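You operate a simulated robot arm through the tools that you are given. There is no shell and no other tool. Be economical: measure what you need, move in short steps, check, and stop when the job is done.

You run a simulated two-armed robot. Do the job below in one go: nothing can be reset, and whatever is moved stays where it is left.

## Task
Pick up the blue can with the latest date from the top of the teal cabinet with one hand, pass it to the other hand and put it on the bed beside the fixed stop. Put the brown carton marked "bolts" from the top shelf of the orange shelf unit on the top of the green table. Put the tin that says "powder" from the top of the green table on the wood board there and the tin that says "WAX" on the shelf of the steel bench. The order is free. Set down upright: blue can, brown carton.

It is judged by the outcome, as a careful person would: the job done as asked, and still so three seconds after it is handed in. It fails if anything else is knocked over, pushed out of place, dropped, spilled or broken.

## Robot
Two 7-joint arms with fingered hands on one trunk, on a base that drives. Base frame: it is fixed to the floor where the robot stands at the start and does not move with it; the origin is under the middle of the robot, x ahead of it, y to its left, z up; the surface under the hand at the start is at about z = 0.8. Readings come in m, rad, newtons and seconds.
The left shoulder is at the start at [0.06, 0.138, 0.922], the right one opposite. With the tool pointing down near the work surface each hand reaches from about 0.42 to 0.92 m from the robot's upright axis, wherever it stands, measured 20 degrees to its own side. Places, roughly: bed beside the fixed stop (15x29 cm) [0.78, 2.44, 0.78]; blue tin, brown tin, grey tin, orange tin [-2.75, 6.75, 0.75]; brown carton [-2.75, 4.75, 1.25]; shelf of the steel bench [-0.4, 8.7, 0.3]; top of the green table [-2.8, 6.6, 0.8]; wood board [-3, 6.5, 0.75]. Payload 4 kg a hand.
The TCP of each hand is the grasp point between the finger pads, 0.036 m short of the fingertips. In the tool frame z runs along the fingers and y along their closing line. The gripper opens to 0.12 m. The gripper's body begins 0.042 m behind the TCP. The gripper is a hand of 5 fingers: y runs from the thumb to the fingers, the wrist lies at [-0.015, -0.109, -0.2] in the tool frame, and closing takes about 1.5 s.
Orientation is told as [roll, pitch, yaw] about the base's x, y, z axes, in that order, counted from this pose: with the fingers straight down and the wrist toward the robot, the tool's x, y and z point along [0, 1, 0], [1, 0, 0] and [0, 0, -1] of the base frame.

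## Interface
- The arms move only by the tool jog_arm. It takes "left_deltas", "right_deltas" or both (then of equal length, played together; a hand with none holds still); each is text: rows parted by semicolons, each of 7 numbers parted by spaces: the shift along the tool's x, y, z in cm, then the turn, a rotation vector about the tool's x, y, z in rad, then the opening, from 0 (shut) to 1 (fully open). In form: dx dy dz ax ay az fingers; .... A call has 1 to 10 rows; each row shifts and turns the commanded pose from where the row before left it, along the tool's axes as they then stand. Each row takes 0.2 s and may step no farther than 0.05 m and 0.15 rad from the row before; otherwise, or with a gripper value out of range, the whole call is refused. A pose out of reach is approached as far as the arm can. The call stops where the force on the tool passes 40 N (or 10 N more than at its start, if that is more) or the arm is blocked; 0.2 s more then pass. The fingers move at their own pace (about 0.153 m/s each) and stop on an object; they squeeze with about 30 N. The grip force told is the motor's: it shows also when the fingers shut on nothing. Time passes only in rows, and 0.2 s behind the last, so rows that do not move let the fingers close. It gives the time, the measured TCP pose, the force on the tool (base axes), the opening and the grip force at its end, in the units of the frame above (readings bear some noise), with the torque about the TCP (base axes, N m) and any sound that the robot's microphone picked up, and new pictures: "show" is both (left out), scene, wrist or none (wrist: the cameras of the hands that moved).
- Cameras (640 x 400 px; columns grow to the right, rows downward): "scene" is now at [0.0459, -0.0024, 1.5416]; the picture's right is [-0.04, -1.00, 0.00], its down [-0.74, 0.03, -0.67] and it looks along [0.67, -0.03, -0.75] (base axes); focal length 282 px, centre (320, 200). "left" rides on the left gripper at [-0.069, -0.079, -0.131] in its tool frame; the picture's right is [-0.78, -0.29, 0.55], its down [0.55, -0.73, 0.40] and it looks along [0.29, 0.61, 0.74] (tool axes); focal length 222 px, centre (320, 200). "right" rides on the right gripper at [0.069, -0.079, -0.131] in its tool frame; the picture's right is [-0.78, 0.29, -0.55], its down [-0.55, -0.73, 0.40] and it looks along [-0.29, 0.61, 0.74] (tool axes); focal length 222 px, centre (320, 200). There is no depth. A picture from a camera that has moved, and an enlarged one, comes with that camera's place and axes in the base frame and with its lens. The place of the scene camera against the robot may be out by one fixed shift of up to 0.012 m in any direction.
- move_column(by): slides the trunk up (or, below 0, down) by that many m; the arms and the scene camera ride with it, the base frame stays. It gives what a move gives, with no picture.
- base_move(legs): drives the robot by 1 to 6 legs, each [ahead, left, turn to the left] in m, m and rad, along the robot's own axes; the way and the turn of a leg run together, so that a leg with both is an arc; at most 1.5 m and 3.142 rad a leg. The arms and the cameras ride along, it lands a little off, and it stops where it bumps. It gives what a move gives, and a new picture of the scene camera.
- hand_shape(shape, hand): the hand has 5 fingers and takes this shape, open, in about a second: jaw (thumb against the fingers, like two jaws); tri (thumb and two fingers); tip (a fingertip pinch); poke (one finger out to press); point (the index stretched); flat (the hand flat); cup (the hand cupped); fist (a fist). The gripper value then closes the fingers along that shape, each until it touches; the sizes above hold for jaw. It gives what a move gives, with no picture.
- aim_head(pan, tilt): turns the head with the scene camera to pan (to the left, within 1.501 rad either way) and tilt (down, from -0.506 to 1.204), counted from straight ahead of the robot. It gives what a move gives, and a new picture of the scene camera.
- zoom(camera, box): a new picture of the part [left, top, right, bottom] of that camera's present view, enlarged. The clock stands still meanwhile.
- job_done(): hands the job in; it is judged then, once.

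Work in short steps. Places have to be worked out from the pictures, the camera data and where the tool is seen: move nearer, look again, correct. Check each grasp and each placing, and mend what went wrong. You have 165 turns and 260 pictures in all, those below and enlarged ones among them. Open the grippers and draw the arms clear of the work before you hand the job in, unless the task says otherwise; then end with one line.

The tools are called after "Request:" as name(argument=value, ...) on one line, values as JSON. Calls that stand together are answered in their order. jog_arm: Moves the arms, as the interface text tells. Its arguments: {"type":"object","properties":{"left_deltas":{"type":"string"},"right_deltas":{"type":"string"},"show":{"type":"string","enum":["both","scene","wrist","none"]}},"required":[]} The other tools are called the same way: move_column (by) slides the trunk up or down; hand_shape (shape, hand) gives the hand a shape; base_move (legs) drives the base; aim_head (pan, tilt) turns the head that bears the scene camera; zoom (camera, box) takes an enlarged picture of a part of a camera's view; job_done () hands the job in.

At the start:

```text
time_s: 0.0
left_tool_pos: [0.5729, 0.1242, 1.1162]
left_orientation: [0.0, -0.001, 0.0]
left_ft_force: [-0.3, -0.2, 0.3]
left_ft_torque: [0.05, -0.03, 0.01]
left_gripper_width: 0.1196
left_grasp_force: 0.2
left_shape: jaw
right_tool_pos: [0.55, -0.3579, 1.0887]
right_orientation: [0.0, 0.0, -0.001]
right_ft_force: [-0.9, 0.1, -0.3]
right_ft_torque: [-0.03, 0.0, 0.01]
right_gripper_width: 0.1197
right_grasp_force: 0.1
right_shape: jaw
trunk travel left (down, up): [-0.5, 0.09]
robot x, y, heading: [-0.0006, 0.0043, -0.001]
head pan, tilt: [-0.044, 0.841]
```

scene: 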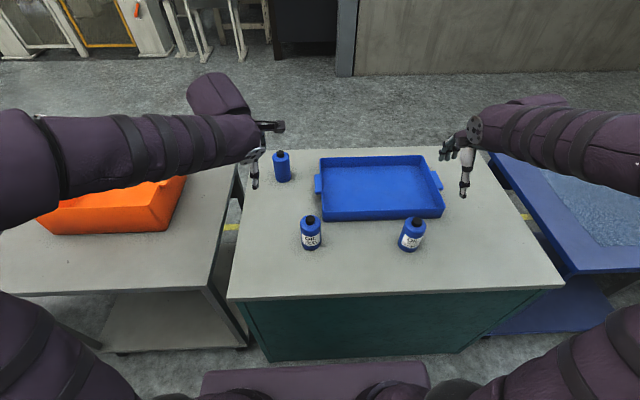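
right: 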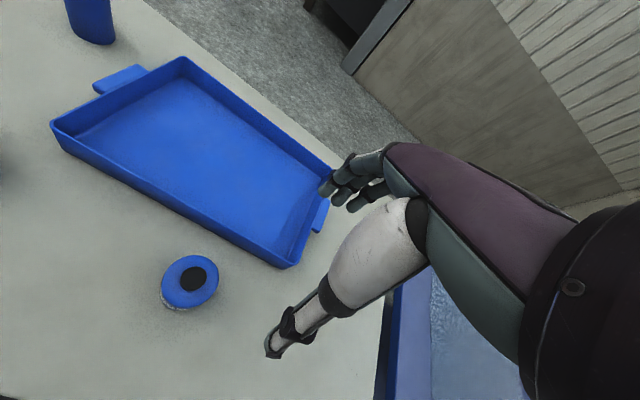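
left: 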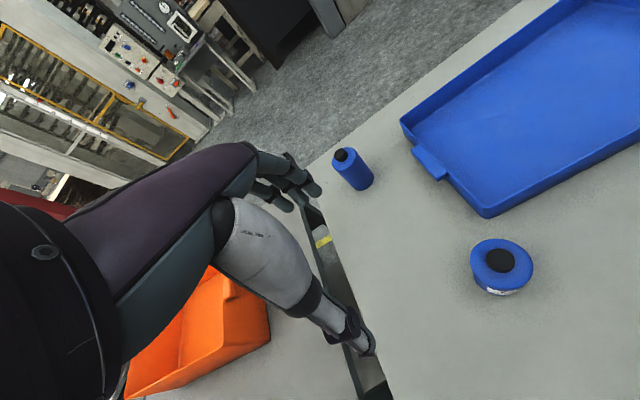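

I see three blue cans on the teal cabinet; I zoom in to read their dates.

Request:
zoom(camera="scene", box=[290, 205, 340, 255])

Request:
zoom(camera="scene", box=[390, 205, 440, 255])

Request:
zoom(camera="scene", box=[255, 140, 305, 190])

```text
8.00 times, centred on (315, 230) of scene
camera zoom: at [0.0459, -0.0024, 1.5416], right [-0.04, -1.0, 0.0], down [-0.74, 0.03, -0.67], along [0.67, -0.03, -0.75], focal length 2256 px, centre (360, -40)
```

zoom: 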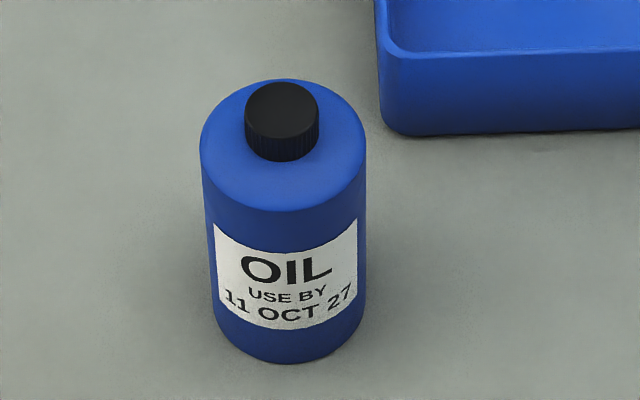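

```text
8.00 times, centred on (415, 230) of scene
camera zoom: at [0.0459, -0.0024, 1.5416], right [-0.04, -1.0, 0.0], down [-0.74, 0.03, -0.67], along [0.67, -0.03, -0.75], focal length 2256 px, centre (-440, -40)
```

zoom: 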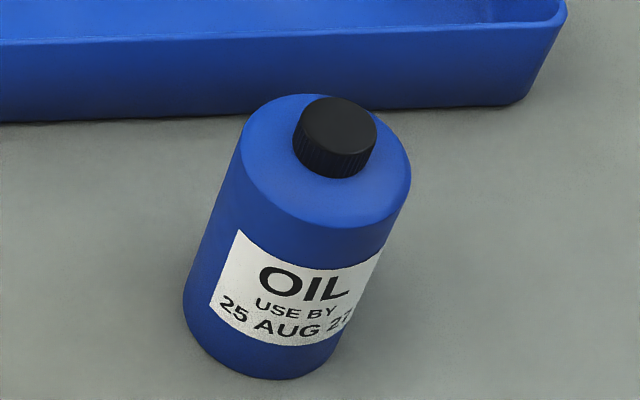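

```text
8.00 times, centred on (280, 165) of scene
camera zoom: at [0.0459, -0.0024, 1.5416], right [-0.04, -1.0, 0.0], down [-0.74, 0.03, -0.67], along [0.67, -0.03, -0.75], focal length 2256 px, centre (640, 480)
```

zoom: 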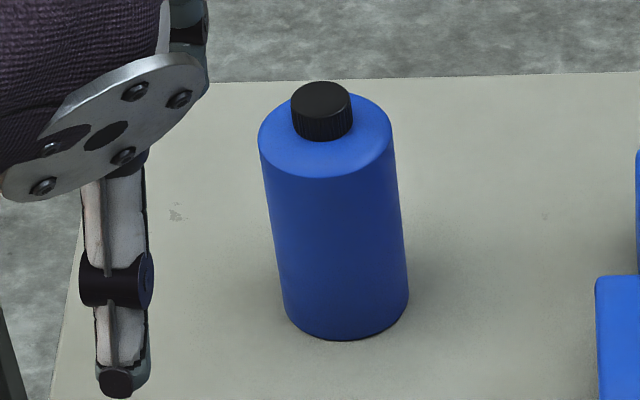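

The far can's label faces away, so I need another viewpoint. I check the left wrist view and look around for driving room.

Request:
zoom(camera="left", box=[310, 130, 400, 210])

Request:
aim_head(pan=0.9, tilt=0.35)

Request:
aim_head(pan=0.0, tilt=0.35)

Request:
aim_head(pan=1.5, tilt=0.35)

```text
5.00 times, centred on (355, 170) of left
camera zoom: at [0.4939, 0.0539, 1.2479], right [-0.29, -0.78, -0.55], down [-0.73, 0.55, -0.4], along [0.61, 0.29, -0.74], focal length 1111 px, centre (145, 350)
```

zoom: 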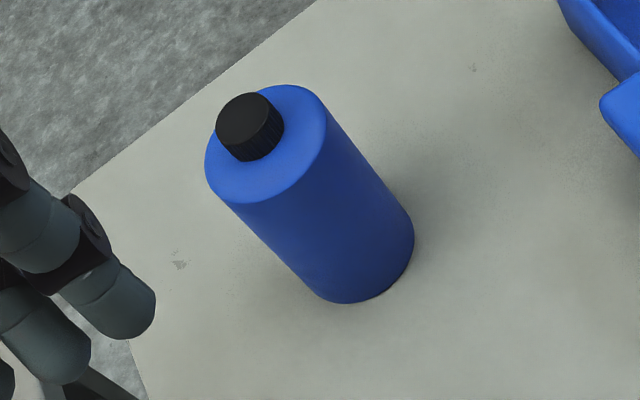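

```text
time_s: 1.2
left_tool_pos: [0.5722, 0.125, 1.1165]
left_orientation: [-0.001, 0.001, 0.0]
left_ft_force: [-0.2, 0.5, 0.1]
left_ft_torque: [-0.02, 0.01, 0.04]
left_gripper_width: 0.1197
left_grasp_force: 0.1
left_shape: jaw
right_tool_pos: [0.5504, -0.3572, 1.0882]
right_orientation: [0.0, -0.002, 0.001]
right_ft_force: [-0.1, -0.4, 0.4]
right_ft_torque: [-0.03, -0.01, -0.06]
right_gripper_width: 0.1199
right_grasp_force: 0.0
right_shape: jaw
trunk travel left (down, up): [-0.5, 0.09]
robot x, y, heading: [-0.004, -0.0001, 0.002]
head pan, tilt: [0.901, 0.351]
camera scene: at [0.0252, 0.074, 1.5846], right [0.78, -0.62, 0.0], down [-0.21, -0.27, -0.94], along [0.58, 0.74, -0.34], focal length 282 px, centre (320, 200)
```

scene: 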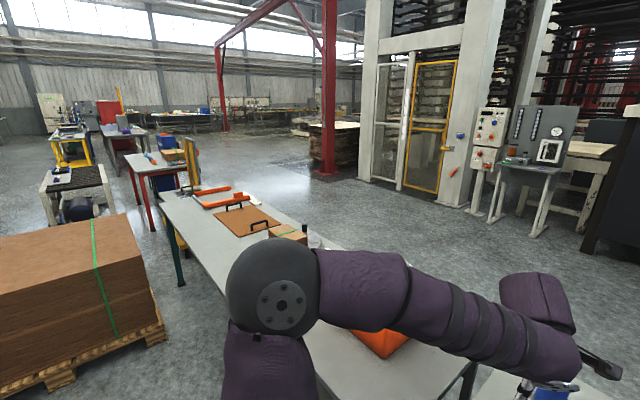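

```text
time_s: 2.4
left_tool_pos: [0.5725, 0.1234, 1.117]
left_orientation: [-0.001, -0.001, -0.001]
left_ft_force: [0.5, 0.1, -0.3]
left_ft_torque: [0.01, -0.02, -0.01]
left_gripper_width: 0.1198
left_grasp_force: 0.0
left_shape: jaw
right_tool_pos: [0.5507, -0.3575, 1.089]
right_orientation: [0.0, 0.0, 0.0]
right_ft_force: [0.4, 0.7, 0.4]
right_ft_torque: [0.01, -0.01, 0.01]
right_gripper_width: 0.1197
right_grasp_force: 0.1
right_shape: jaw
trunk travel left (down, up): [-0.5, 0.09]
robot x, y, heading: [-0.0053, -0.0014, -0.0]
head pan, tilt: [0.0, 0.351]
camera scene: at [0.0605, 0.0011, 1.5846], right [0.0, -1.0, 0.0], down [-0.34, 0.0, -0.94], along [0.94, 0.0, -0.34], focal length 282 px, centre (320, 200)
```

scene: 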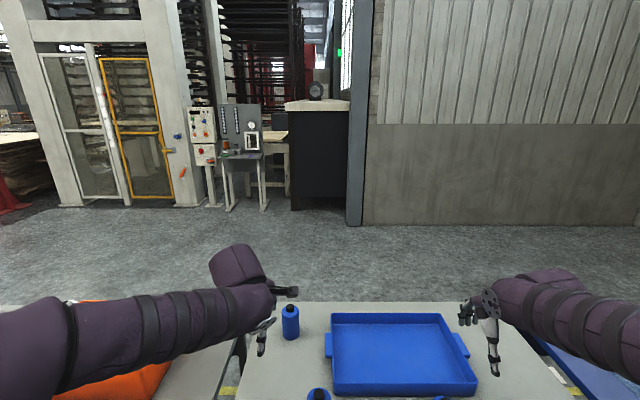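

```text
time_s: 4.0
left_tool_pos: [0.5728, 0.1245, 1.1161]
left_orientation: [0.0, 0.001, 0.0]
left_ft_force: [-0.9, -0.8, 0.8]
left_ft_torque: [0.02, -0.03, -0.05]
left_gripper_width: 0.1197
left_grasp_force: 0.0
left_shape: jaw
right_tool_pos: [0.5513, -0.3586, 1.0887]
right_orientation: [0.0, -0.001, -0.001]
right_ft_force: [0.3, 0.4, -0.6]
right_ft_torque: [-0.03, -0.03, -0.02]
right_gripper_width: 0.1196
right_grasp_force: 0.2
right_shape: jaw
trunk travel left (down, up): [-0.5, 0.09]
robot x, y, heading: [-0.001, -0.0006, 0.006]
head pan, tilt: [1.499, 0.351]
camera scene: at [-0.0259, 0.0939, 1.5846], right [1.0, -0.07, 0.0], down [-0.02, -0.34, -0.94], along [0.07, 0.94, -0.34], focal length 282 px, centre (320, 200)
```

scene: 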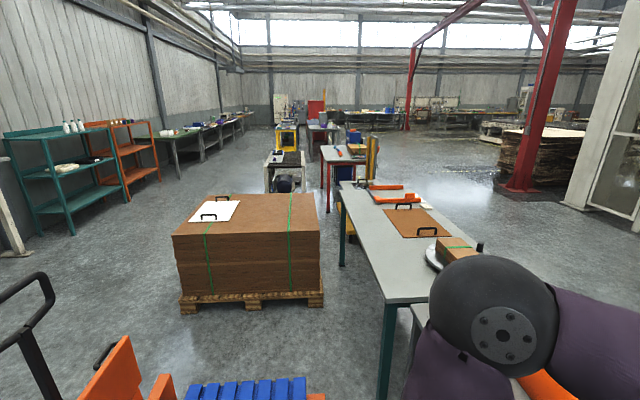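

The third label truly faces away, and the bed looks best reached from the far side of the tables. I look right and down-left to find a driving route.

Request:
aim_head(pan=-0.9, tilt=0.45)

Request:
aim_head(pan=-1.5, tilt=0.45)

Request:
aim_head(pan=1.5, tilt=1.0)

```text
time_s: 6.2
left_tool_pos: [0.5729, 0.124, 1.1165]
left_orientation: [-0.001, 0.0, 0.0]
left_ft_force: [0.7, -0.4, -0.3]
left_ft_torque: [-0.01, 0.0, 0.0]
left_gripper_width: 0.1198
left_grasp_force: 0.2
left_shape: jaw
right_tool_pos: [0.5507, -0.3571, 1.089]
right_orientation: [-0.002, 0.0, 0.0]
right_ft_force: [1.0, 0.6, 0.6]
right_ft_torque: [0.0, 0.05, -0.01]
right_gripper_width: 0.1194
right_grasp_force: 0.0
right_shape: jaw
trunk travel left (down, up): [-0.5, 0.09]
robot x, y, heading: [0.0002, -0.0036, -0.001]
head pan, tilt: [-0.901, 0.45]
camera scene: at [0.0245, -0.0709, 1.5754], right [-0.78, -0.62, 0.0], down [-0.27, 0.34, -0.9], along [0.56, -0.71, -0.44], focal length 282 px, centre (320, 200)
```

scene: 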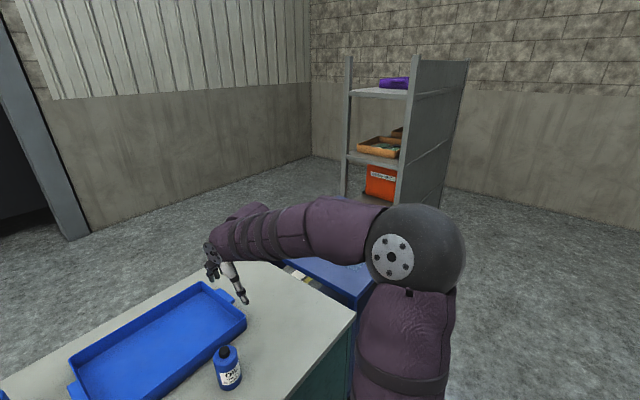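

```text
time_s: 7.2
left_tool_pos: [0.5744, 0.1234, 1.1175]
left_orientation: [0.0, -0.001, 0.0]
left_ft_force: [0.8, 0.1, 0.1]
left_ft_torque: [0.0, 0.01, 0.02]
left_gripper_width: 0.1198
left_grasp_force: 0.0
left_shape: jaw
right_tool_pos: [0.5514, -0.3583, 1.0883]
right_orientation: [-0.001, 0.0, -0.002]
right_ft_force: [0.0, -0.3, 0.4]
right_ft_torque: [0.02, 0.03, -0.02]
right_gripper_width: 0.1195
right_grasp_force: 0.1
right_shape: jaw
trunk travel left (down, up): [-0.5, 0.09]
robot x, y, heading: [-0.005, 0.001, -0.002]
head pan, tilt: [-1.499, 0.45]
camera scene: at [-0.026, -0.0906, 1.5754], right [-1.0, -0.07, 0.0], down [-0.03, 0.43, -0.9], along [0.07, -0.9, -0.44], focal length 282 px, centre (320, 200)
```

scene: 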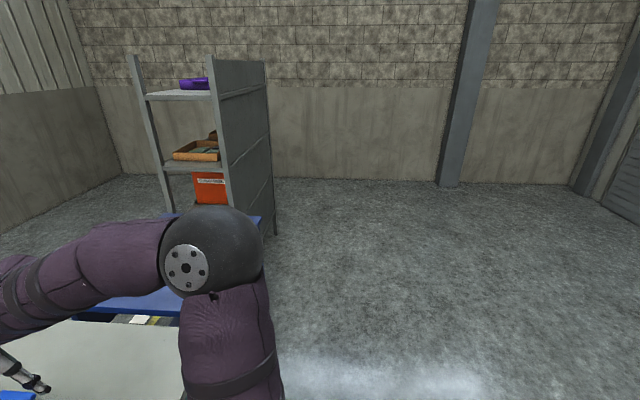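

```text
time_s: 9.8
left_tool_pos: [0.573, 0.1234, 1.1176]
left_orientation: [-0.001, 0.0, 0.0]
left_ft_force: [0.1, -0.5, -0.7]
left_ft_torque: [0.03, 0.04, 0.04]
left_gripper_width: 0.1197
left_grasp_force: 0.1
left_shape: jaw
right_tool_pos: [0.5503, -0.3582, 1.0893]
right_orientation: [0.001, 0.0, 0.001]
right_ft_force: [-0.4, -1.1, 0.4]
right_ft_torque: [0.02, 0.03, 0.0]
right_gripper_width: 0.1196
right_grasp_force: 0.1
right_shape: jaw
trunk travel left (down, up): [-0.5, 0.09]
robot x, y, heading: [-0.0012, 0.0006, -0.001]
head pan, tilt: [1.499, 1.0]
camera scene: at [-0.0277, 0.0705, 1.5298], right [1.0, -0.07, 0.0], down [-0.06, -0.84, -0.54], along [0.04, 0.54, -0.84], focal length 282 px, centre (320, 200)
```

scene: 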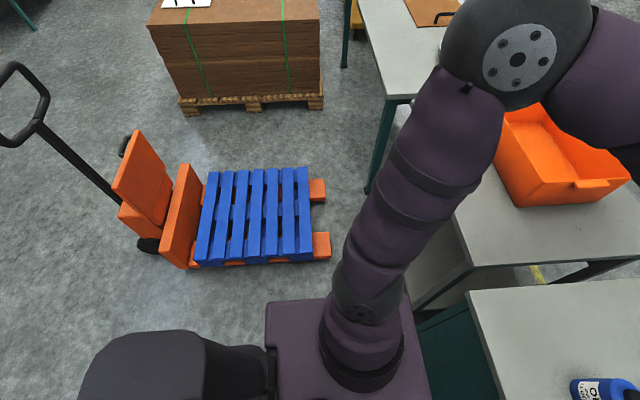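

Routes exist around both ends. Before driving, I try to swing the left wrist camera past the far can so it looks back at its hidden label: first hand forward and right, then turn.

Request:
jog_arm(left_deltas="-2.2 4.4 0 0 0 0 1;-2.2 4.4 0 0 0 0 1;-2.2 4.4 0 0 0 0 1;-2.2 4.4 0 0 0 0 1;-2.2 4.4 0 0 0 0 1;-2.2 4.4 0 0 0 0 1;0 0 0 0 0 -0.15 1;0 0 0 0 0 -0.15 1;0 0 0 0 0 -0.15 1;0 0 0 0 0 -0.15 1", show="none")

Request:
jog_arm(left_deltas="0 0 0 0 0 -0.15 1;0 0 0 0 0 -0.15 1;0 0 0 0 0 -0.15 1;0 0 0 0 0 -0.15 1;0 0 0 0 0 -0.15 1;0 0 0 0 0 -0.15 1;0 0 0 0 0 -0.15 1;0 0 0 0 0 -0.15 1;0 0 0 0 0 -0.15 1;0 0 0 0 0 -0.15 1", show="wrist")

```text
time_s: 12.0
left_tool_pos: [0.7983, 0.0082, 1.0981]
left_orientation: [0.001, 0.0, 0.55]
left_ft_force: [-0.9, -0.5, 0.9]
left_ft_torque: [0.01, 0.01, -0.04]
left_gripper_width: 0.1197
left_grasp_force: 0.1
left_shape: jaw
left hand out of reach, approached as far as the arm can: row 6, 9, 10
right_tool_pos: [0.5502, -0.3586, 1.0889]
right_orientation: [0.0, -0.001, 0.001]
right_ft_force: [0.3, 0.4, 0.5]
right_ft_torque: [-0.01, -0.04, -0.01]
right_gripper_width: 0.1196
right_grasp_force: 0.2
right_shape: jaw
trunk travel left (down, up): [-0.5, 0.09]
robot x, y, heading: [0.001, -0.0003, 0.001]
head pan, tilt: [1.499, 1.0]
```

```text
time_s: 14.2
left_tool_pos: [0.7023, 0.064, 1.0684]
left_orientation: [0.002, -0.005, 1.774]
left_ft_force: [-0.5, -1.1, 1.2]
left_ft_torque: [-0.03, -0.02, -0.01]
left_gripper_width: 0.1201
left_grasp_force: 0.0
left_shape: jaw
left hand out of reach, approached as far as the arm can: row 1, 2, 3, 4, 5, 6, 7, 8, 9, 10
right_tool_pos: [0.5512, -0.3575, 1.09]
right_orientation: [-0.002, 0.001, -0.001]
right_ft_force: [-0.4, 0.2, 0.4]
right_ft_torque: [0.03, -0.04, 0.01]
right_gripper_width: 0.1197
right_grasp_force: 0.0
right_shape: jaw
trunk travel left (down, up): [-0.5, 0.09]
robot x, y, heading: [0.0008, -0.0001, -0.001]
head pan, tilt: [1.499, 1.0]
camera left: at [0.7857, -0.0015, 1.1988], right [0.83, -0.13, -0.55], down [-0.39, -0.83, -0.4], along [-0.4, 0.54, -0.73], focal length 222 px, centre (320, 200)
```

left: 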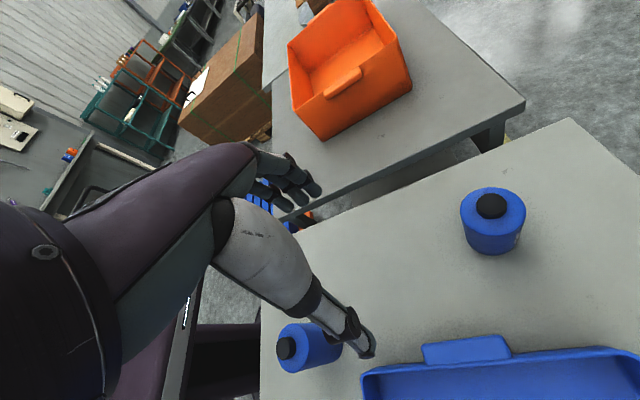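

The label's edge appears at the can's right side; I zoom in.

Request:
zoom(camera="left", box=[455, 180, 535, 260])

Request:
aim_head(pan=0.0, tilt=1.1)

```text
5.00 times, centred on (495, 220) of left
camera zoom: at [0.7857, -0.0015, 1.1988], right [0.83, -0.13, -0.55], down [-0.39, -0.83, -0.4], along [-0.4, 0.54, -0.73], focal length 1111 px, centre (-555, 100)
```

zoom: 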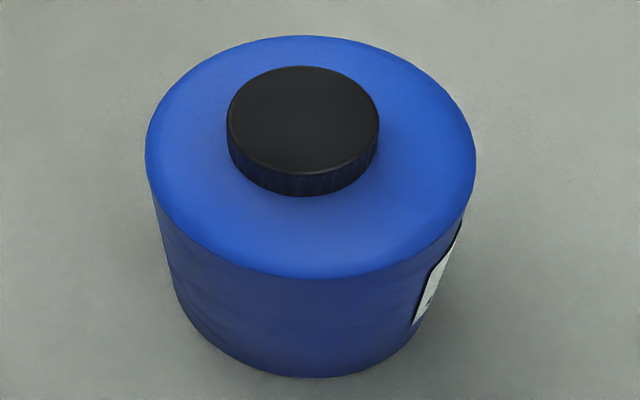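

```text
time_s: 15.8
left_tool_pos: [0.7018, 0.0631, 1.0674]
left_orientation: [0.0, -0.003, 1.773]
left_ft_force: [0.2, -0.4, -0.1]
left_ft_torque: [0.01, -0.03, -0.01]
left_gripper_width: 0.1202
left_grasp_force: 0.0
left_shape: jaw
right_tool_pos: [0.5502, -0.3574, 1.089]
right_orientation: [0.0, 0.001, 0.0]
right_ft_force: [0.9, -0.3, 0.4]
right_ft_torque: [0.04, 0.01, 0.01]
right_gripper_width: 0.1197
right_grasp_force: 0.0
right_shape: jaw
trunk travel left (down, up): [-0.5, 0.09]
robot x, y, heading: [-0.0033, 0.0016, 0.003]
head pan, tilt: [0.0, 1.1]
camera scene: at [0.0305, 0.001, 1.5232], right [0.0, -1.0, 0.0], down [-0.89, 0.0, -0.45], along [0.45, 0.0, -0.89], focal length 282 px, centre (320, 200)
```

scene: 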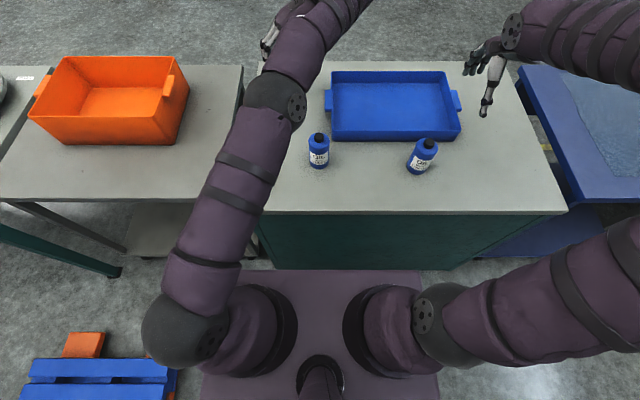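

Only the label's edge shows. I raise the trunk and try stretching the left hand farther out and lower for a better look.

Request:
move_column(by=0.085)

Request:
jog_arm(left_deltas="-2 -4 3 0 0 0 1;-2 -4 3 0 0 0 1;-4 0 3 0 0 0 1;-4 0 3 0 0 0 1;-4 0 3 0 0 -0.1 1;0 0 0 0 0 -0.15 1", show="wrist")

```text
time_s: 17.0
left_tool_pos: [0.703, 0.0632, 1.153]
left_orientation: [0.0, -0.003, 1.771]
left_ft_force: [-0.3, -0.1, -0.1]
left_ft_torque: [0.01, -0.01, 0.0]
left_gripper_width: 0.1199
left_grasp_force: 0.1
left_shape: jaw
right_tool_pos: [0.5516, -0.3584, 1.1748]
right_orientation: [0.0, 0.0, -0.001]
right_ft_force: [-0.2, 1.3, -0.7]
right_ft_torque: [0.0, 0.04, 0.02]
right_gripper_width: 0.1196
right_grasp_force: 0.0
right_shape: jaw
trunk travel left (down, up): [-0.585, 0.005]
robot x, y, heading: [-0.0003, 0.0005, 0.001]
head pan, tilt: [0.0, 1.1]
```

```text
refused: row 1 steps farther than a row can; nothing moved
```

Request:
jog_arm(left_deltas="-1 -3 3 0 0 0 1;-1 -3 3 0 0 0 1;-3 -2 3 0 0 0 1;-3 0 3 0 0 0 1;-3 0 3 0 0 -0.1 1;-3 0 0 0 0 -0.1 1;-3 0 0 0 0 -0.1 1", show="wrist")

```text
time_s: 18.6
left_tool_pos: [0.678, 0.0187, 1.0586]
left_orientation: [-0.001, -0.002, 1.971]
left_ft_force: [-0.2, -0.3, 0.7]
left_ft_torque: [0.01, -0.01, -0.01]
left_gripper_width: 0.1197
left_grasp_force: 0.1
left_shape: jaw
left hand out of reach, approached as far as the arm can: row 1, 2, 3, 4, 5, 6, 7
right_tool_pos: [0.5494, -0.3575, 1.1747]
right_orientation: [0.0, 0.0, 0.0]
right_ft_force: [0.8, 0.0, 0.5]
right_ft_torque: [-0.01, -0.05, 0.0]
right_gripper_width: 0.1197
right_grasp_force: 0.1
right_shape: jaw
trunk travel left (down, up): [-0.585, 0.005]
robot x, y, heading: [-0.0038, 0.0002, 0.001]
head pan, tilt: [0.0, 1.1]
camera left: at [0.7729, -0.0282, 1.1892], right [0.84, 0.04, -0.55], down [-0.22, -0.89, -0.4], along [-0.5, 0.45, -0.74], focal length 222 px, centre (320, 200)
```

left: 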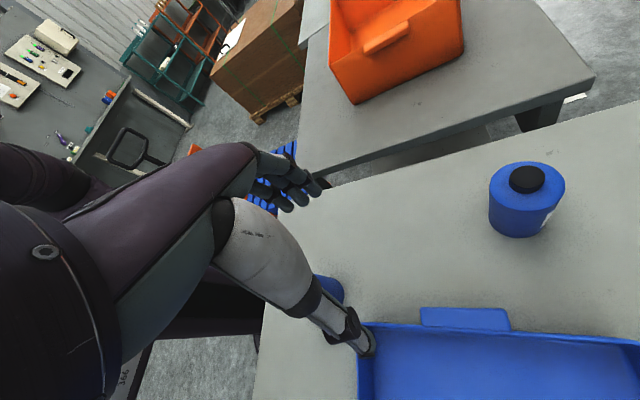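

Still not legible, and the bed must be approached from the far side anyway, so I'll fold the arm back and drive around the right end.

Request:
jog_arm(left_deltas="0 0 -2 0 0 0.15 1;0 0 -2 0 0 0.15 1;0 0 -2 0 0 0.15 1;0 0 -2 0 0 0.15 1;0 0 -1 0 0 0.15 1;0 0 -1 0 0 0.15 1;0 0 0 0 0 0.15 1;0 0 0 0 0 0.15 1;0 0 0 0 0 0.15 1;0 0 0 0 0 0.15 1", show="none")

Request:
jog_arm(left_deltas="0 0 0 0 0 0.15 1;0 0 0 0 0 0.15 1;0 0 0 0 0 0.15 1;4 -2.5 0 0 0 0 1;4 -2.5 0 0 0 0 1;4 -2.5 0 0 0 0 1;4 -2.5 0 0 0 0 1;4 -2.5 0 0 0 0 1", show="none")

Request:
aim_head(pan=-1.4, tilt=0.5)

```text
time_s: 20.8
left_tool_pos: [0.6796, 0.0191, 1.1578]
left_orientation: [0.001, 0.001, 0.471]
left_ft_force: [0.3, 0.8, -0.1]
left_ft_torque: [0.02, 0.0, -0.03]
left_gripper_width: 0.1202
left_grasp_force: 0.1
left_shape: jaw
right_tool_pos: [0.5515, -0.3568, 1.1748]
right_orientation: [-0.001, -0.001, 0.0]
right_ft_force: [-0.3, -0.1, -0.6]
right_ft_torque: [0.02, -0.03, 0.05]
right_gripper_width: 0.1198
right_grasp_force: 0.0
right_shape: jaw
trunk travel left (down, up): [-0.585, 0.005]
robot x, y, heading: [-0.0031, -0.0036, -0.002]
head pan, tilt: [0.0, 1.1]
```

```text
time_s: 22.6
left_tool_pos: [0.5468, 0.2168, 1.1591]
left_orientation: [0.001, 0.002, 0.022]
left_ft_force: [-0.8, 0.3, 0.0]
left_ft_torque: [0.0, -0.02, 0.0]
left_gripper_width: 0.1199
left_grasp_force: 0.1
left_shape: jaw
right_tool_pos: [0.5504, -0.357, 1.1748]
right_orientation: [-0.001, 0.0, 0.0]
right_ft_force: [1.0, 0.9, 0.2]
right_ft_torque: [0.02, 0.0, 0.02]
right_gripper_width: 0.1197
right_grasp_force: 0.1
right_shape: jaw
trunk travel left (down, up): [-0.585, 0.005]
robot x, y, heading: [0.0016, -0.0016, -0.0]
head pan, tilt: [0.0, 1.1]
```

```text
time_s: 24.2
left_tool_pos: [0.5485, 0.2159, 1.1587]
left_orientation: [0.002, 0.0, 0.024]
left_ft_force: [-0.4, 0.1, 0.0]
left_ft_torque: [0.01, 0.02, 0.01]
left_gripper_width: 0.1201
left_grasp_force: 0.1
left_shape: jaw
right_tool_pos: [0.5504, -0.3578, 1.1737]
right_orientation: [0.0, 0.001, 0.001]
right_ft_force: [0.8, 0.0, -0.3]
right_ft_torque: [-0.01, 0.01, 0.03]
right_gripper_width: 0.1198
right_grasp_force: 0.0
right_shape: jaw
trunk travel left (down, up): [-0.585, 0.005]
robot x, y, heading: [0.0006, 0.0005, 0.0]
head pan, tilt: [-1.4, 0.499]
camera scene: at [-0.0171, -0.0886, 1.6559], right [-0.99, -0.17, 0.0], down [-0.08, 0.47, -0.88], along [0.15, -0.86, -0.48], focal length 282 px, centre (320, 200)
```

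scene: 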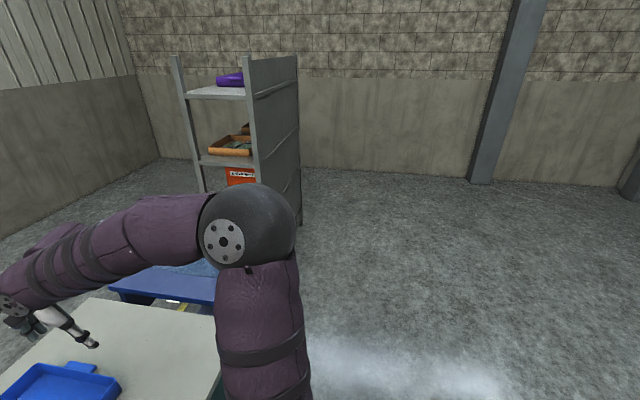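

The right side is clear; I back off and strafe right past the grey shelf.

Request:
base_move(legs=[[-0.35, 0, 0], [0, -1.5, 0], [0, -1.5, 0], [0, -0.25, 0]])

Request:
aim_head(pan=0.4, tilt=0.4)

```text
time_s: 42.0
left_tool_pos: [0.1698, -3.0553, 1.1589]
left_orientation: [0.004, 0.001, 0.013]
left_ft_force: [0.2, 0.4, -0.2]
left_ft_torque: [0.02, -0.01, 0.02]
left_gripper_width: 0.12
left_grasp_force: 0.1
left_shape: jaw
right_tool_pos: [0.167, -3.6279, 1.1733]
right_orientation: [0.002, 0.0, -0.011]
right_ft_force: [-0.5, 0.6, -1.0]
right_ft_torque: [0.0, 0.01, -0.01]
right_gripper_width: 0.1195
right_grasp_force: 0.0
right_shape: jaw
trunk travel left (down, up): [-0.585, 0.005]
robot x, y, heading: [-0.3806, -3.2648, -0.009]
head pan, tilt: [-1.4, 0.499]
camera scene: at [-0.3984, -3.3542, 1.6558], right [-0.99, -0.16, 0.0], down [-0.08, 0.47, -0.88], along [0.14, -0.87, -0.48], focal length 282 px, centre (320, 200)
```

scene: 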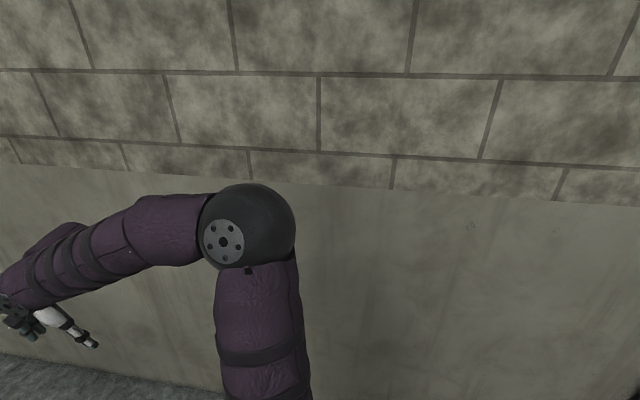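

```text
time_s: 43.8
left_tool_pos: [0.1715, -3.0543, 1.1586]
left_orientation: [-0.001, 0.001, 0.014]
left_ft_force: [0.6, 0.3, 0.1]
left_ft_torque: [0.04, -0.01, 0.01]
left_gripper_width: 0.12
left_grasp_force: 0.1
left_shape: jaw
right_tool_pos: [0.1664, -3.6276, 1.1743]
right_orientation: [-0.001, 0.001, -0.011]
right_ft_force: [-0.1, -0.4, 0.2]
right_ft_torque: [0.01, 0.0, -0.02]
right_gripper_width: 0.1193
right_grasp_force: 0.0
right_shape: jaw
trunk travel left (down, up): [-0.585, 0.005]
robot x, y, heading: [-0.3794, -3.2639, -0.008]
head pan, tilt: [0.4, 0.4]
camera scene: at [-0.3272, -3.2278, 1.665], right [0.38, -0.93, 0.0], down [-0.36, -0.15, -0.92], along [0.85, 0.35, -0.39], focal length 282 px, centre (320, 200)
```

scene: 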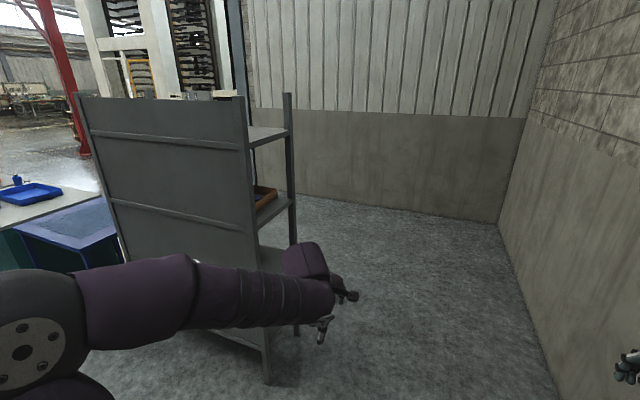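

The passage is clear; I drive forward past the shelf, left along the back, and turn around to face the cabinet from behind.

Request:
base_move(legs=[[1.5, 0, 0], [0.95, 0, 0], [0, 1.5, 0], [0, 1.5, 0], [0, 0, 3.141]])

Request:
aim_head(pan=0.0, tilt=0.6)

```text
time_s: 77.1
left_tool_pos: [1.5684, -0.4863, 1.1591]
left_orientation: [0.001, 0.001, 3.091]
left_ft_force: [-0.6, 0.2, -0.2]
left_ft_torque: [0.02, -0.02, 0.0]
left_gripper_width: 0.1199
left_grasp_force: 0.0
left_shape: jaw
right_tool_pos: [1.6077, 0.0855, 1.1743]
right_orientation: [0.0, 0.002, 3.069]
right_ft_force: [0.2, -0.1, -0.2]
right_ft_torque: [-0.01, -0.04, 0.01]
right_gripper_width: 0.1195
right_grasp_force: 0.0
right_shape: jaw
trunk travel left (down, up): [-0.585, 0.005]
robot x, y, heading: [2.1308, -0.3128, 3.067]
head pan, tilt: [0.4, 0.4]
camera scene: at [2.0704, -0.3419, 1.665], right [-0.32, 0.95, 0.0], down [0.37, 0.12, -0.92], along [-0.87, -0.29, -0.39], focal length 282 px, centre (320, 200)
```

scene: 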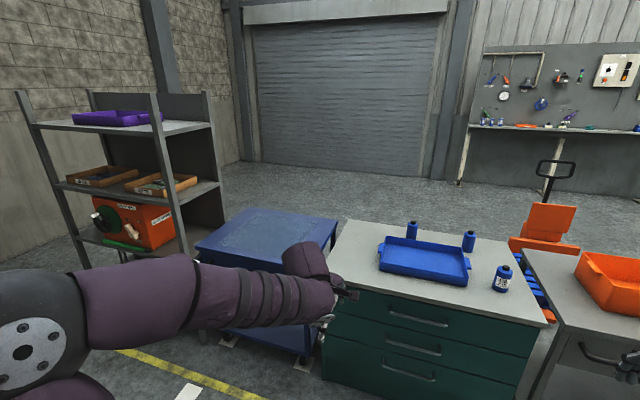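

```text
time_s: 78.0
left_tool_pos: [1.5682, -0.4865, 1.1584]
left_orientation: [0.004, 0.0, 3.091]
left_ft_force: [-0.6, 0.6, -0.5]
left_ft_torque: [0.03, 0.04, 0.04]
left_gripper_width: 0.1199
left_grasp_force: 0.1
left_shape: jaw
right_tool_pos: [1.6095, 0.0861, 1.1739]
right_orientation: [0.001, -0.001, 3.069]
right_ft_force: [-0.9, 0.3, 0.8]
right_ft_torque: [-0.01, -0.01, -0.02]
right_gripper_width: 0.1197
right_grasp_force: 0.1
right_shape: jaw
trunk travel left (down, up): [-0.585, 0.005]
robot x, y, heading: [2.1316, -0.3104, 3.066]
head pan, tilt: [0.0, 0.6]
camera scene: at [2.07, -0.3058, 1.6469], right [0.07, 1.0, 0.0], down [0.56, -0.04, -0.83], along [-0.82, 0.06, -0.56], focal length 282 px, centre (320, 200)
```

scene: 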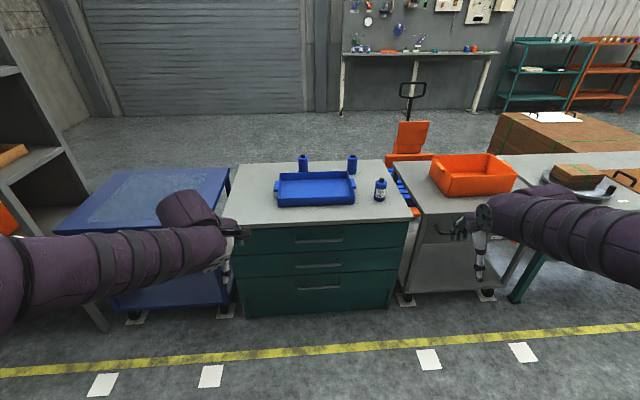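

The far can's label is visible from here; zoom in.

Request:
zoom(camera="scene", box=[360, 170, 400, 210])

Request:
aim_head(pan=-0.9, tilt=0.4)

Request:
aim_head(pan=-1.5, tilt=0.4)

```text
10.00 times, centred on (380, 190) of scene
camera zoom: at [2.07, -0.3058, 1.6469], right [0.07, 1.0, 0.0], down [0.56, -0.04, -0.83], along [-0.82, 0.06, -0.56], focal length 2820 px, centre (-280, 300)
```

zoom: 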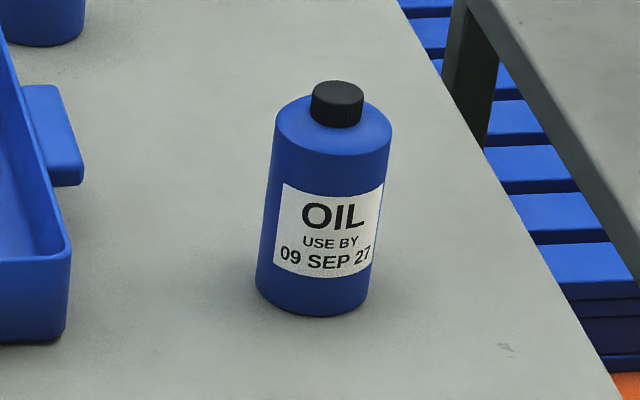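

```text
time_s: 79.2
left_tool_pos: [1.5687, -0.4861, 1.1589]
left_orientation: [0.002, 0.0, 3.091]
left_ft_force: [-0.4, 0.1, 0.4]
left_ft_torque: [-0.02, 0.0, -0.01]
left_gripper_width: 0.1199
left_grasp_force: 0.0
left_shape: jaw
right_tool_pos: [1.6081, 0.0851, 1.1731]
right_orientation: [-0.001, 0.001, 3.069]
right_ft_force: [-0.1, 1.2, -0.1]
right_ft_torque: [0.02, 0.01, 0.0]
right_gripper_width: 0.1198
right_grasp_force: 0.0
right_shape: jaw
trunk travel left (down, up): [-0.585, 0.005]
robot x, y, heading: [2.1312, -0.3116, 3.071]
head pan, tilt: [-0.901, 0.4]
camera scene: at [2.106, -0.2356, 1.665], right [0.83, 0.56, 0.0], down [0.22, -0.32, -0.92], along [-0.52, 0.76, -0.39], focal length 282 px, centre (320, 200)
```

scene: 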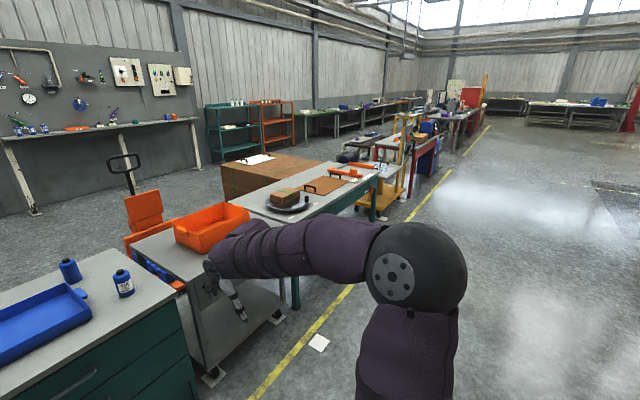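

```text
time_s: 80.2
left_tool_pos: [1.569, -0.4849, 1.1577]
left_orientation: [0.0, 0.0, 3.091]
left_ft_force: [0.1, 0.2, 1.0]
left_ft_torque: [0.0, -0.01, -0.02]
left_gripper_width: 0.12
left_grasp_force: 0.1
left_shape: jaw
right_tool_pos: [1.6075, 0.0864, 1.1733]
right_orientation: [0.0, 0.0, 3.069]
right_ft_force: [-0.2, -0.8, -0.3]
right_ft_torque: [0.01, -0.02, -0.01]
right_gripper_width: 0.1196
right_grasp_force: 0.0
right_shape: jaw
trunk travel left (down, up): [-0.585, 0.005]
robot x, y, heading: [2.1317, -0.3118, 3.071]
head pan, tilt: [-1.499, 0.4]
camera scene: at [2.1583, -0.2196, 1.6651], right [1.0, 0.0, 0.0], down [0.0, -0.39, -0.92], along [0.0, 0.92, -0.39], focal length 282 px, centre (320, 200)
```

scene: 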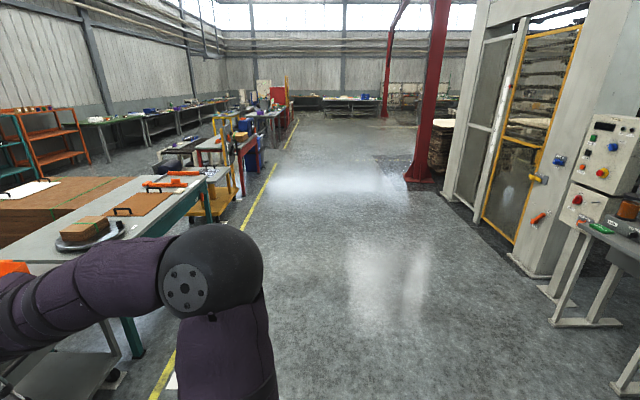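

The near can (11 OCT 27) is the latest. Before deciding on the grasp, I look at the bed from here.

Request:
base_move(legs=[[0, -1.4, 0], [0, -1.3, 0.07]])

Request:
aim_head(pan=0.0, tilt=0.75)

```text
time_s: 93.3
left_tool_pos: [1.7604, 2.1764, 1.1584]
left_orientation: [0.002, 0.001, -3.134]
left_ft_force: [-0.9, -0.1, 0.3]
left_ft_torque: [-0.02, 0.03, 0.0]
left_gripper_width: 0.12
left_grasp_force: 0.2
left_shape: jaw
right_tool_pos: [1.768, 2.7503, 1.1736]
right_orientation: [0.0, 0.0, 3.125]
right_ft_force: [-1.0, 0.1, -0.2]
right_ft_torque: [-0.01, -0.01, 0.01]
right_gripper_width: 0.12
right_grasp_force: 0.1
right_shape: jaw
trunk travel left (down, up): [-0.585, 0.005]
robot x, y, heading: [2.3122, 2.3854, 3.128]
head pan, tilt: [-1.499, 0.4]
camera scene: at [2.3344, 2.4767, 1.665], right [1.0, 0.05, 0.0], down [0.02, -0.39, -0.92], along [-0.05, 0.92, -0.39], focal length 282 px, centre (320, 200)
```

scene: 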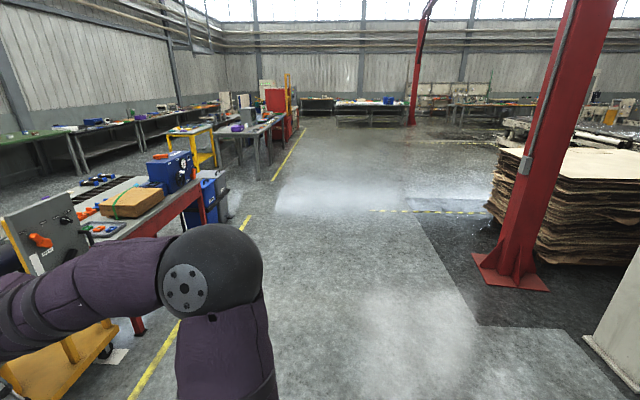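

```text
time_s: 94.9
left_tool_pos: [1.7616, 2.1775, 1.1578]
left_orientation: [0.002, 0.0, -3.136]
left_ft_force: [0.5, -0.7, 0.0]
left_ft_torque: [0.02, -0.03, -0.02]
left_gripper_width: 0.12
left_grasp_force: 0.0
left_shape: jaw
right_tool_pos: [1.7676, 2.7511, 1.1735]
right_orientation: [-0.001, 0.0, 3.122]
right_ft_force: [-0.5, 1.2, -0.3]
right_ft_torque: [0.0, 0.0, 0.0]
right_gripper_width: 0.1196
right_grasp_force: 0.1
right_shape: jaw
trunk travel left (down, up): [-0.585, 0.005]
robot x, y, heading: [2.3124, 2.3857, 3.128]
head pan, tilt: [0.0, 0.75]
camera scene: at [2.2565, 2.3853, 1.634], right [0.02, 1.0, 0.0], down [0.68, -0.01, -0.73], along [-0.73, 0.01, -0.68], focal length 282 px, centre (320, 200)
```

scene: 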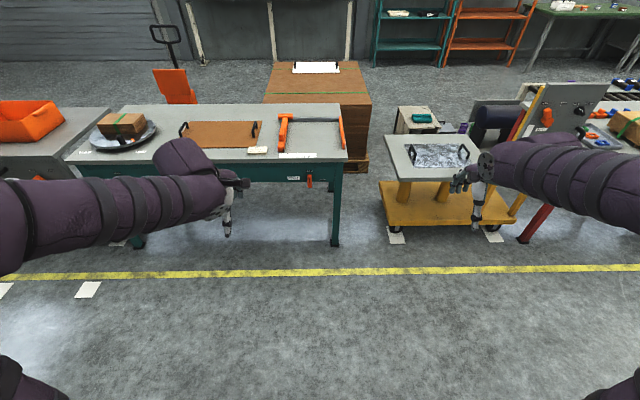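

Request:
zoom(camera="scene", box=[240, 95, 360, 170])

```text
5.33 times, centred on (300, 132) of scene
camera zoom: at [2.2565, 2.3853, 1.634], right [0.02, 1.0, 0.0], down [0.68, -0.01, -0.73], along [-0.73, 0.01, -0.68], focal length 1504 px, centre (427, 560)
```

zoom: 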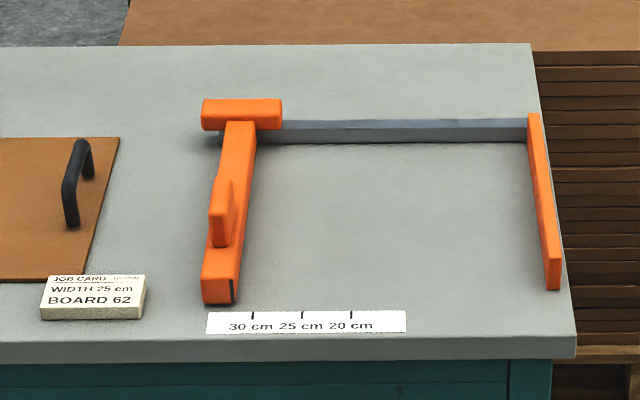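

The bed lies between the sliding fence and the fixed stop at the table's right edge, well reachable from this side. I return to the cabinet to pick the can (about (0.51, 0.0)) from above with the right hand over the tray.

Request:
base_move(legs=[[0, 1.5, 0], [0, 1.16, 0.0136], [0.5, 0, 0]])

Request:
aim_head(pan=0.0, tilt=0.8)

```text
time_s: 110.4
left_tool_pos: [1.2451, -0.5147, 1.1572]
left_orientation: [0.002, 0.003, -3.108]
left_ft_force: [-0.1, 0.2, -0.7]
left_ft_torque: [-0.01, -0.05, 0.04]
left_gripper_width: 0.12
left_grasp_force: 0.0
left_shape: jaw
right_tool_pos: [1.2365, 0.0586, 1.1727]
right_orientation: [0.0, 0.001, -3.133]
right_ft_force: [0.0, 1.2, 1.4]
right_ft_torque: [-0.02, -0.01, 0.02]
right_gripper_width: 0.1194
right_grasp_force: 0.1
right_shape: jaw
trunk travel left (down, up): [-0.585, 0.005]
robot x, y, heading: [1.7907, -0.2927, -3.129]
head pan, tilt: [0.0, 0.75]
camera scene: at [1.7347, -0.2933, 1.6339], right [-0.01, 1.0, 0.0], down [0.68, 0.01, -0.73], along [-0.73, -0.01, -0.68], focal length 282 px, centre (320, 200)
```

scene: 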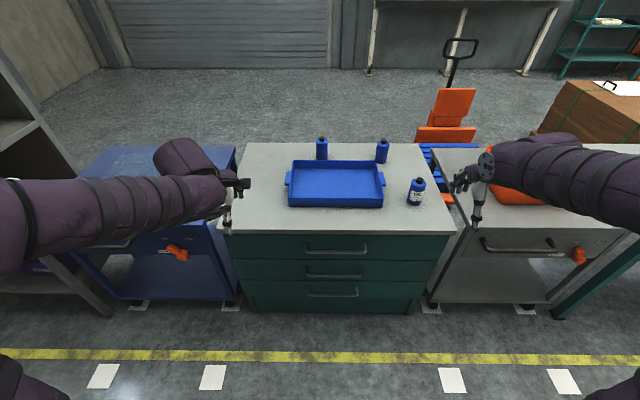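

```text
time_s: 111.1
left_tool_pos: [1.2458, -0.5161, 1.1586]
left_orientation: [0.002, 0.001, -3.11]
left_ft_force: [0.0, 1.4, 0.2]
left_ft_torque: [0.0, 0.01, 0.01]
left_gripper_width: 0.12
left_grasp_force: 0.0
left_shape: jaw
right_tool_pos: [1.2377, 0.058, 1.1741]
right_orientation: [-0.001, -0.002, -3.13]
right_ft_force: [-0.8, 0.3, 0.2]
right_ft_torque: [0.0, -0.01, 0.0]
right_gripper_width: 0.1196
right_grasp_force: 0.1
right_shape: jaw
trunk travel left (down, up): [-0.585, 0.005]
robot x, y, heading: [1.7892, -0.293, -3.133]
head pan, tilt: [0.0, 0.799]
camera scene: at [1.7381, -0.2932, 1.63], right [-0.01, 1.0, 0.0], down [0.72, 0.01, -0.7], along [-0.7, -0.01, -0.72], focal length 282 px, centre (320, 200)
```

scene: 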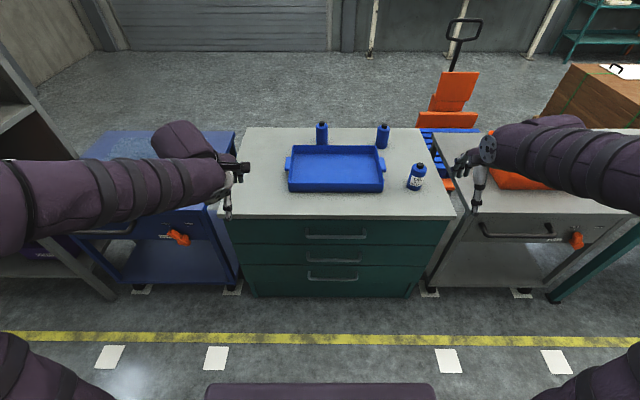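

Robot at (1.79,-0.29); I drive forward about 0.36 m to come up to the cabinet, with the hands well above the cans.

Request:
base_move(legs=[[0.36, 0, 0]])

Request:
aim_head(pan=-0.2, tilt=0.8)

```text
time_s: 113.4
left_tool_pos: [0.8848, -0.5183, 1.1582]
left_orientation: [0.001, 0.002, -3.111]
left_ft_force: [0.1, -0.3, 0.2]
left_ft_torque: [0.01, -0.04, -0.04]
left_gripper_width: 0.1199
left_grasp_force: 0.0
left_shape: jaw
right_tool_pos: [0.8784, 0.056, 1.1742]
right_orientation: [0.0, 0.002, -3.133]
right_ft_force: [-0.4, 0.6, -0.1]
right_ft_torque: [0.0, 0.01, 0.01]
right_gripper_width: 0.1197
right_grasp_force: 0.1
right_shape: jaw
trunk travel left (down, up): [-0.585, 0.005]
robot x, y, heading: [1.4334, -0.2961, -3.133]
head pan, tilt: [0.0, 0.799]
camera scene: at [1.3784, -0.2964, 1.6299], right [-0.01, 1.0, 0.0], down [0.72, 0.01, -0.7], along [-0.7, -0.01, -0.72], focal length 282 px, centre (320, 200)
```

scene: 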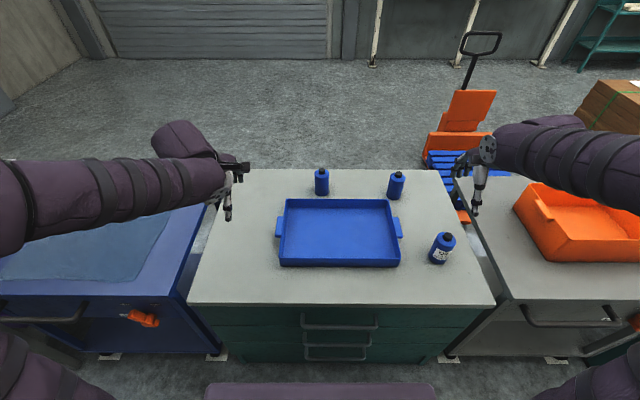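

```text
time_s: 114.1
left_tool_pos: [0.886, -0.5172, 1.1599]
left_orientation: [0.002, 0.0, -3.11]
left_ft_force: [0.0, -0.6, -0.3]
left_ft_torque: [0.0, 0.02, 0.0]
left_gripper_width: 0.12
left_grasp_force: 0.1
left_shape: jaw
right_tool_pos: [0.8799, 0.0566, 1.1737]
right_orientation: [0.001, -0.001, -3.134]
right_ft_force: [-0.4, -1.1, 0.2]
right_ft_torque: [-0.01, -0.02, 0.0]
right_gripper_width: 0.1197
right_grasp_force: 0.0
right_shape: jaw
trunk travel left (down, up): [-0.585, 0.005]
robot x, y, heading: [1.4323, -0.2973, -3.132]
head pan, tilt: [-0.201, 0.799]
camera scene: at [1.3812, -0.2803, 1.63], right [0.19, 0.98, 0.0], down [0.7, -0.14, -0.7], along [-0.68, 0.13, -0.72], focal length 282 px, centre (320, 200)
```

scene: 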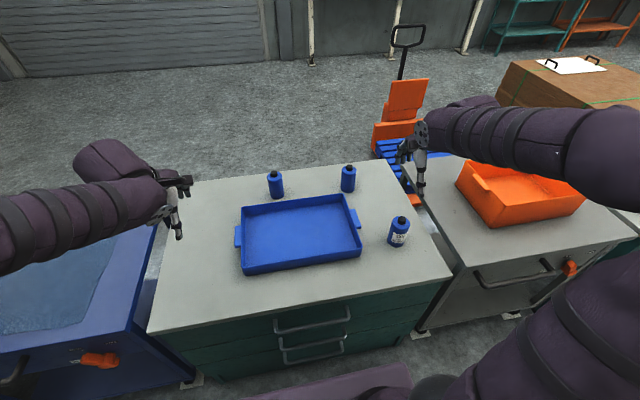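

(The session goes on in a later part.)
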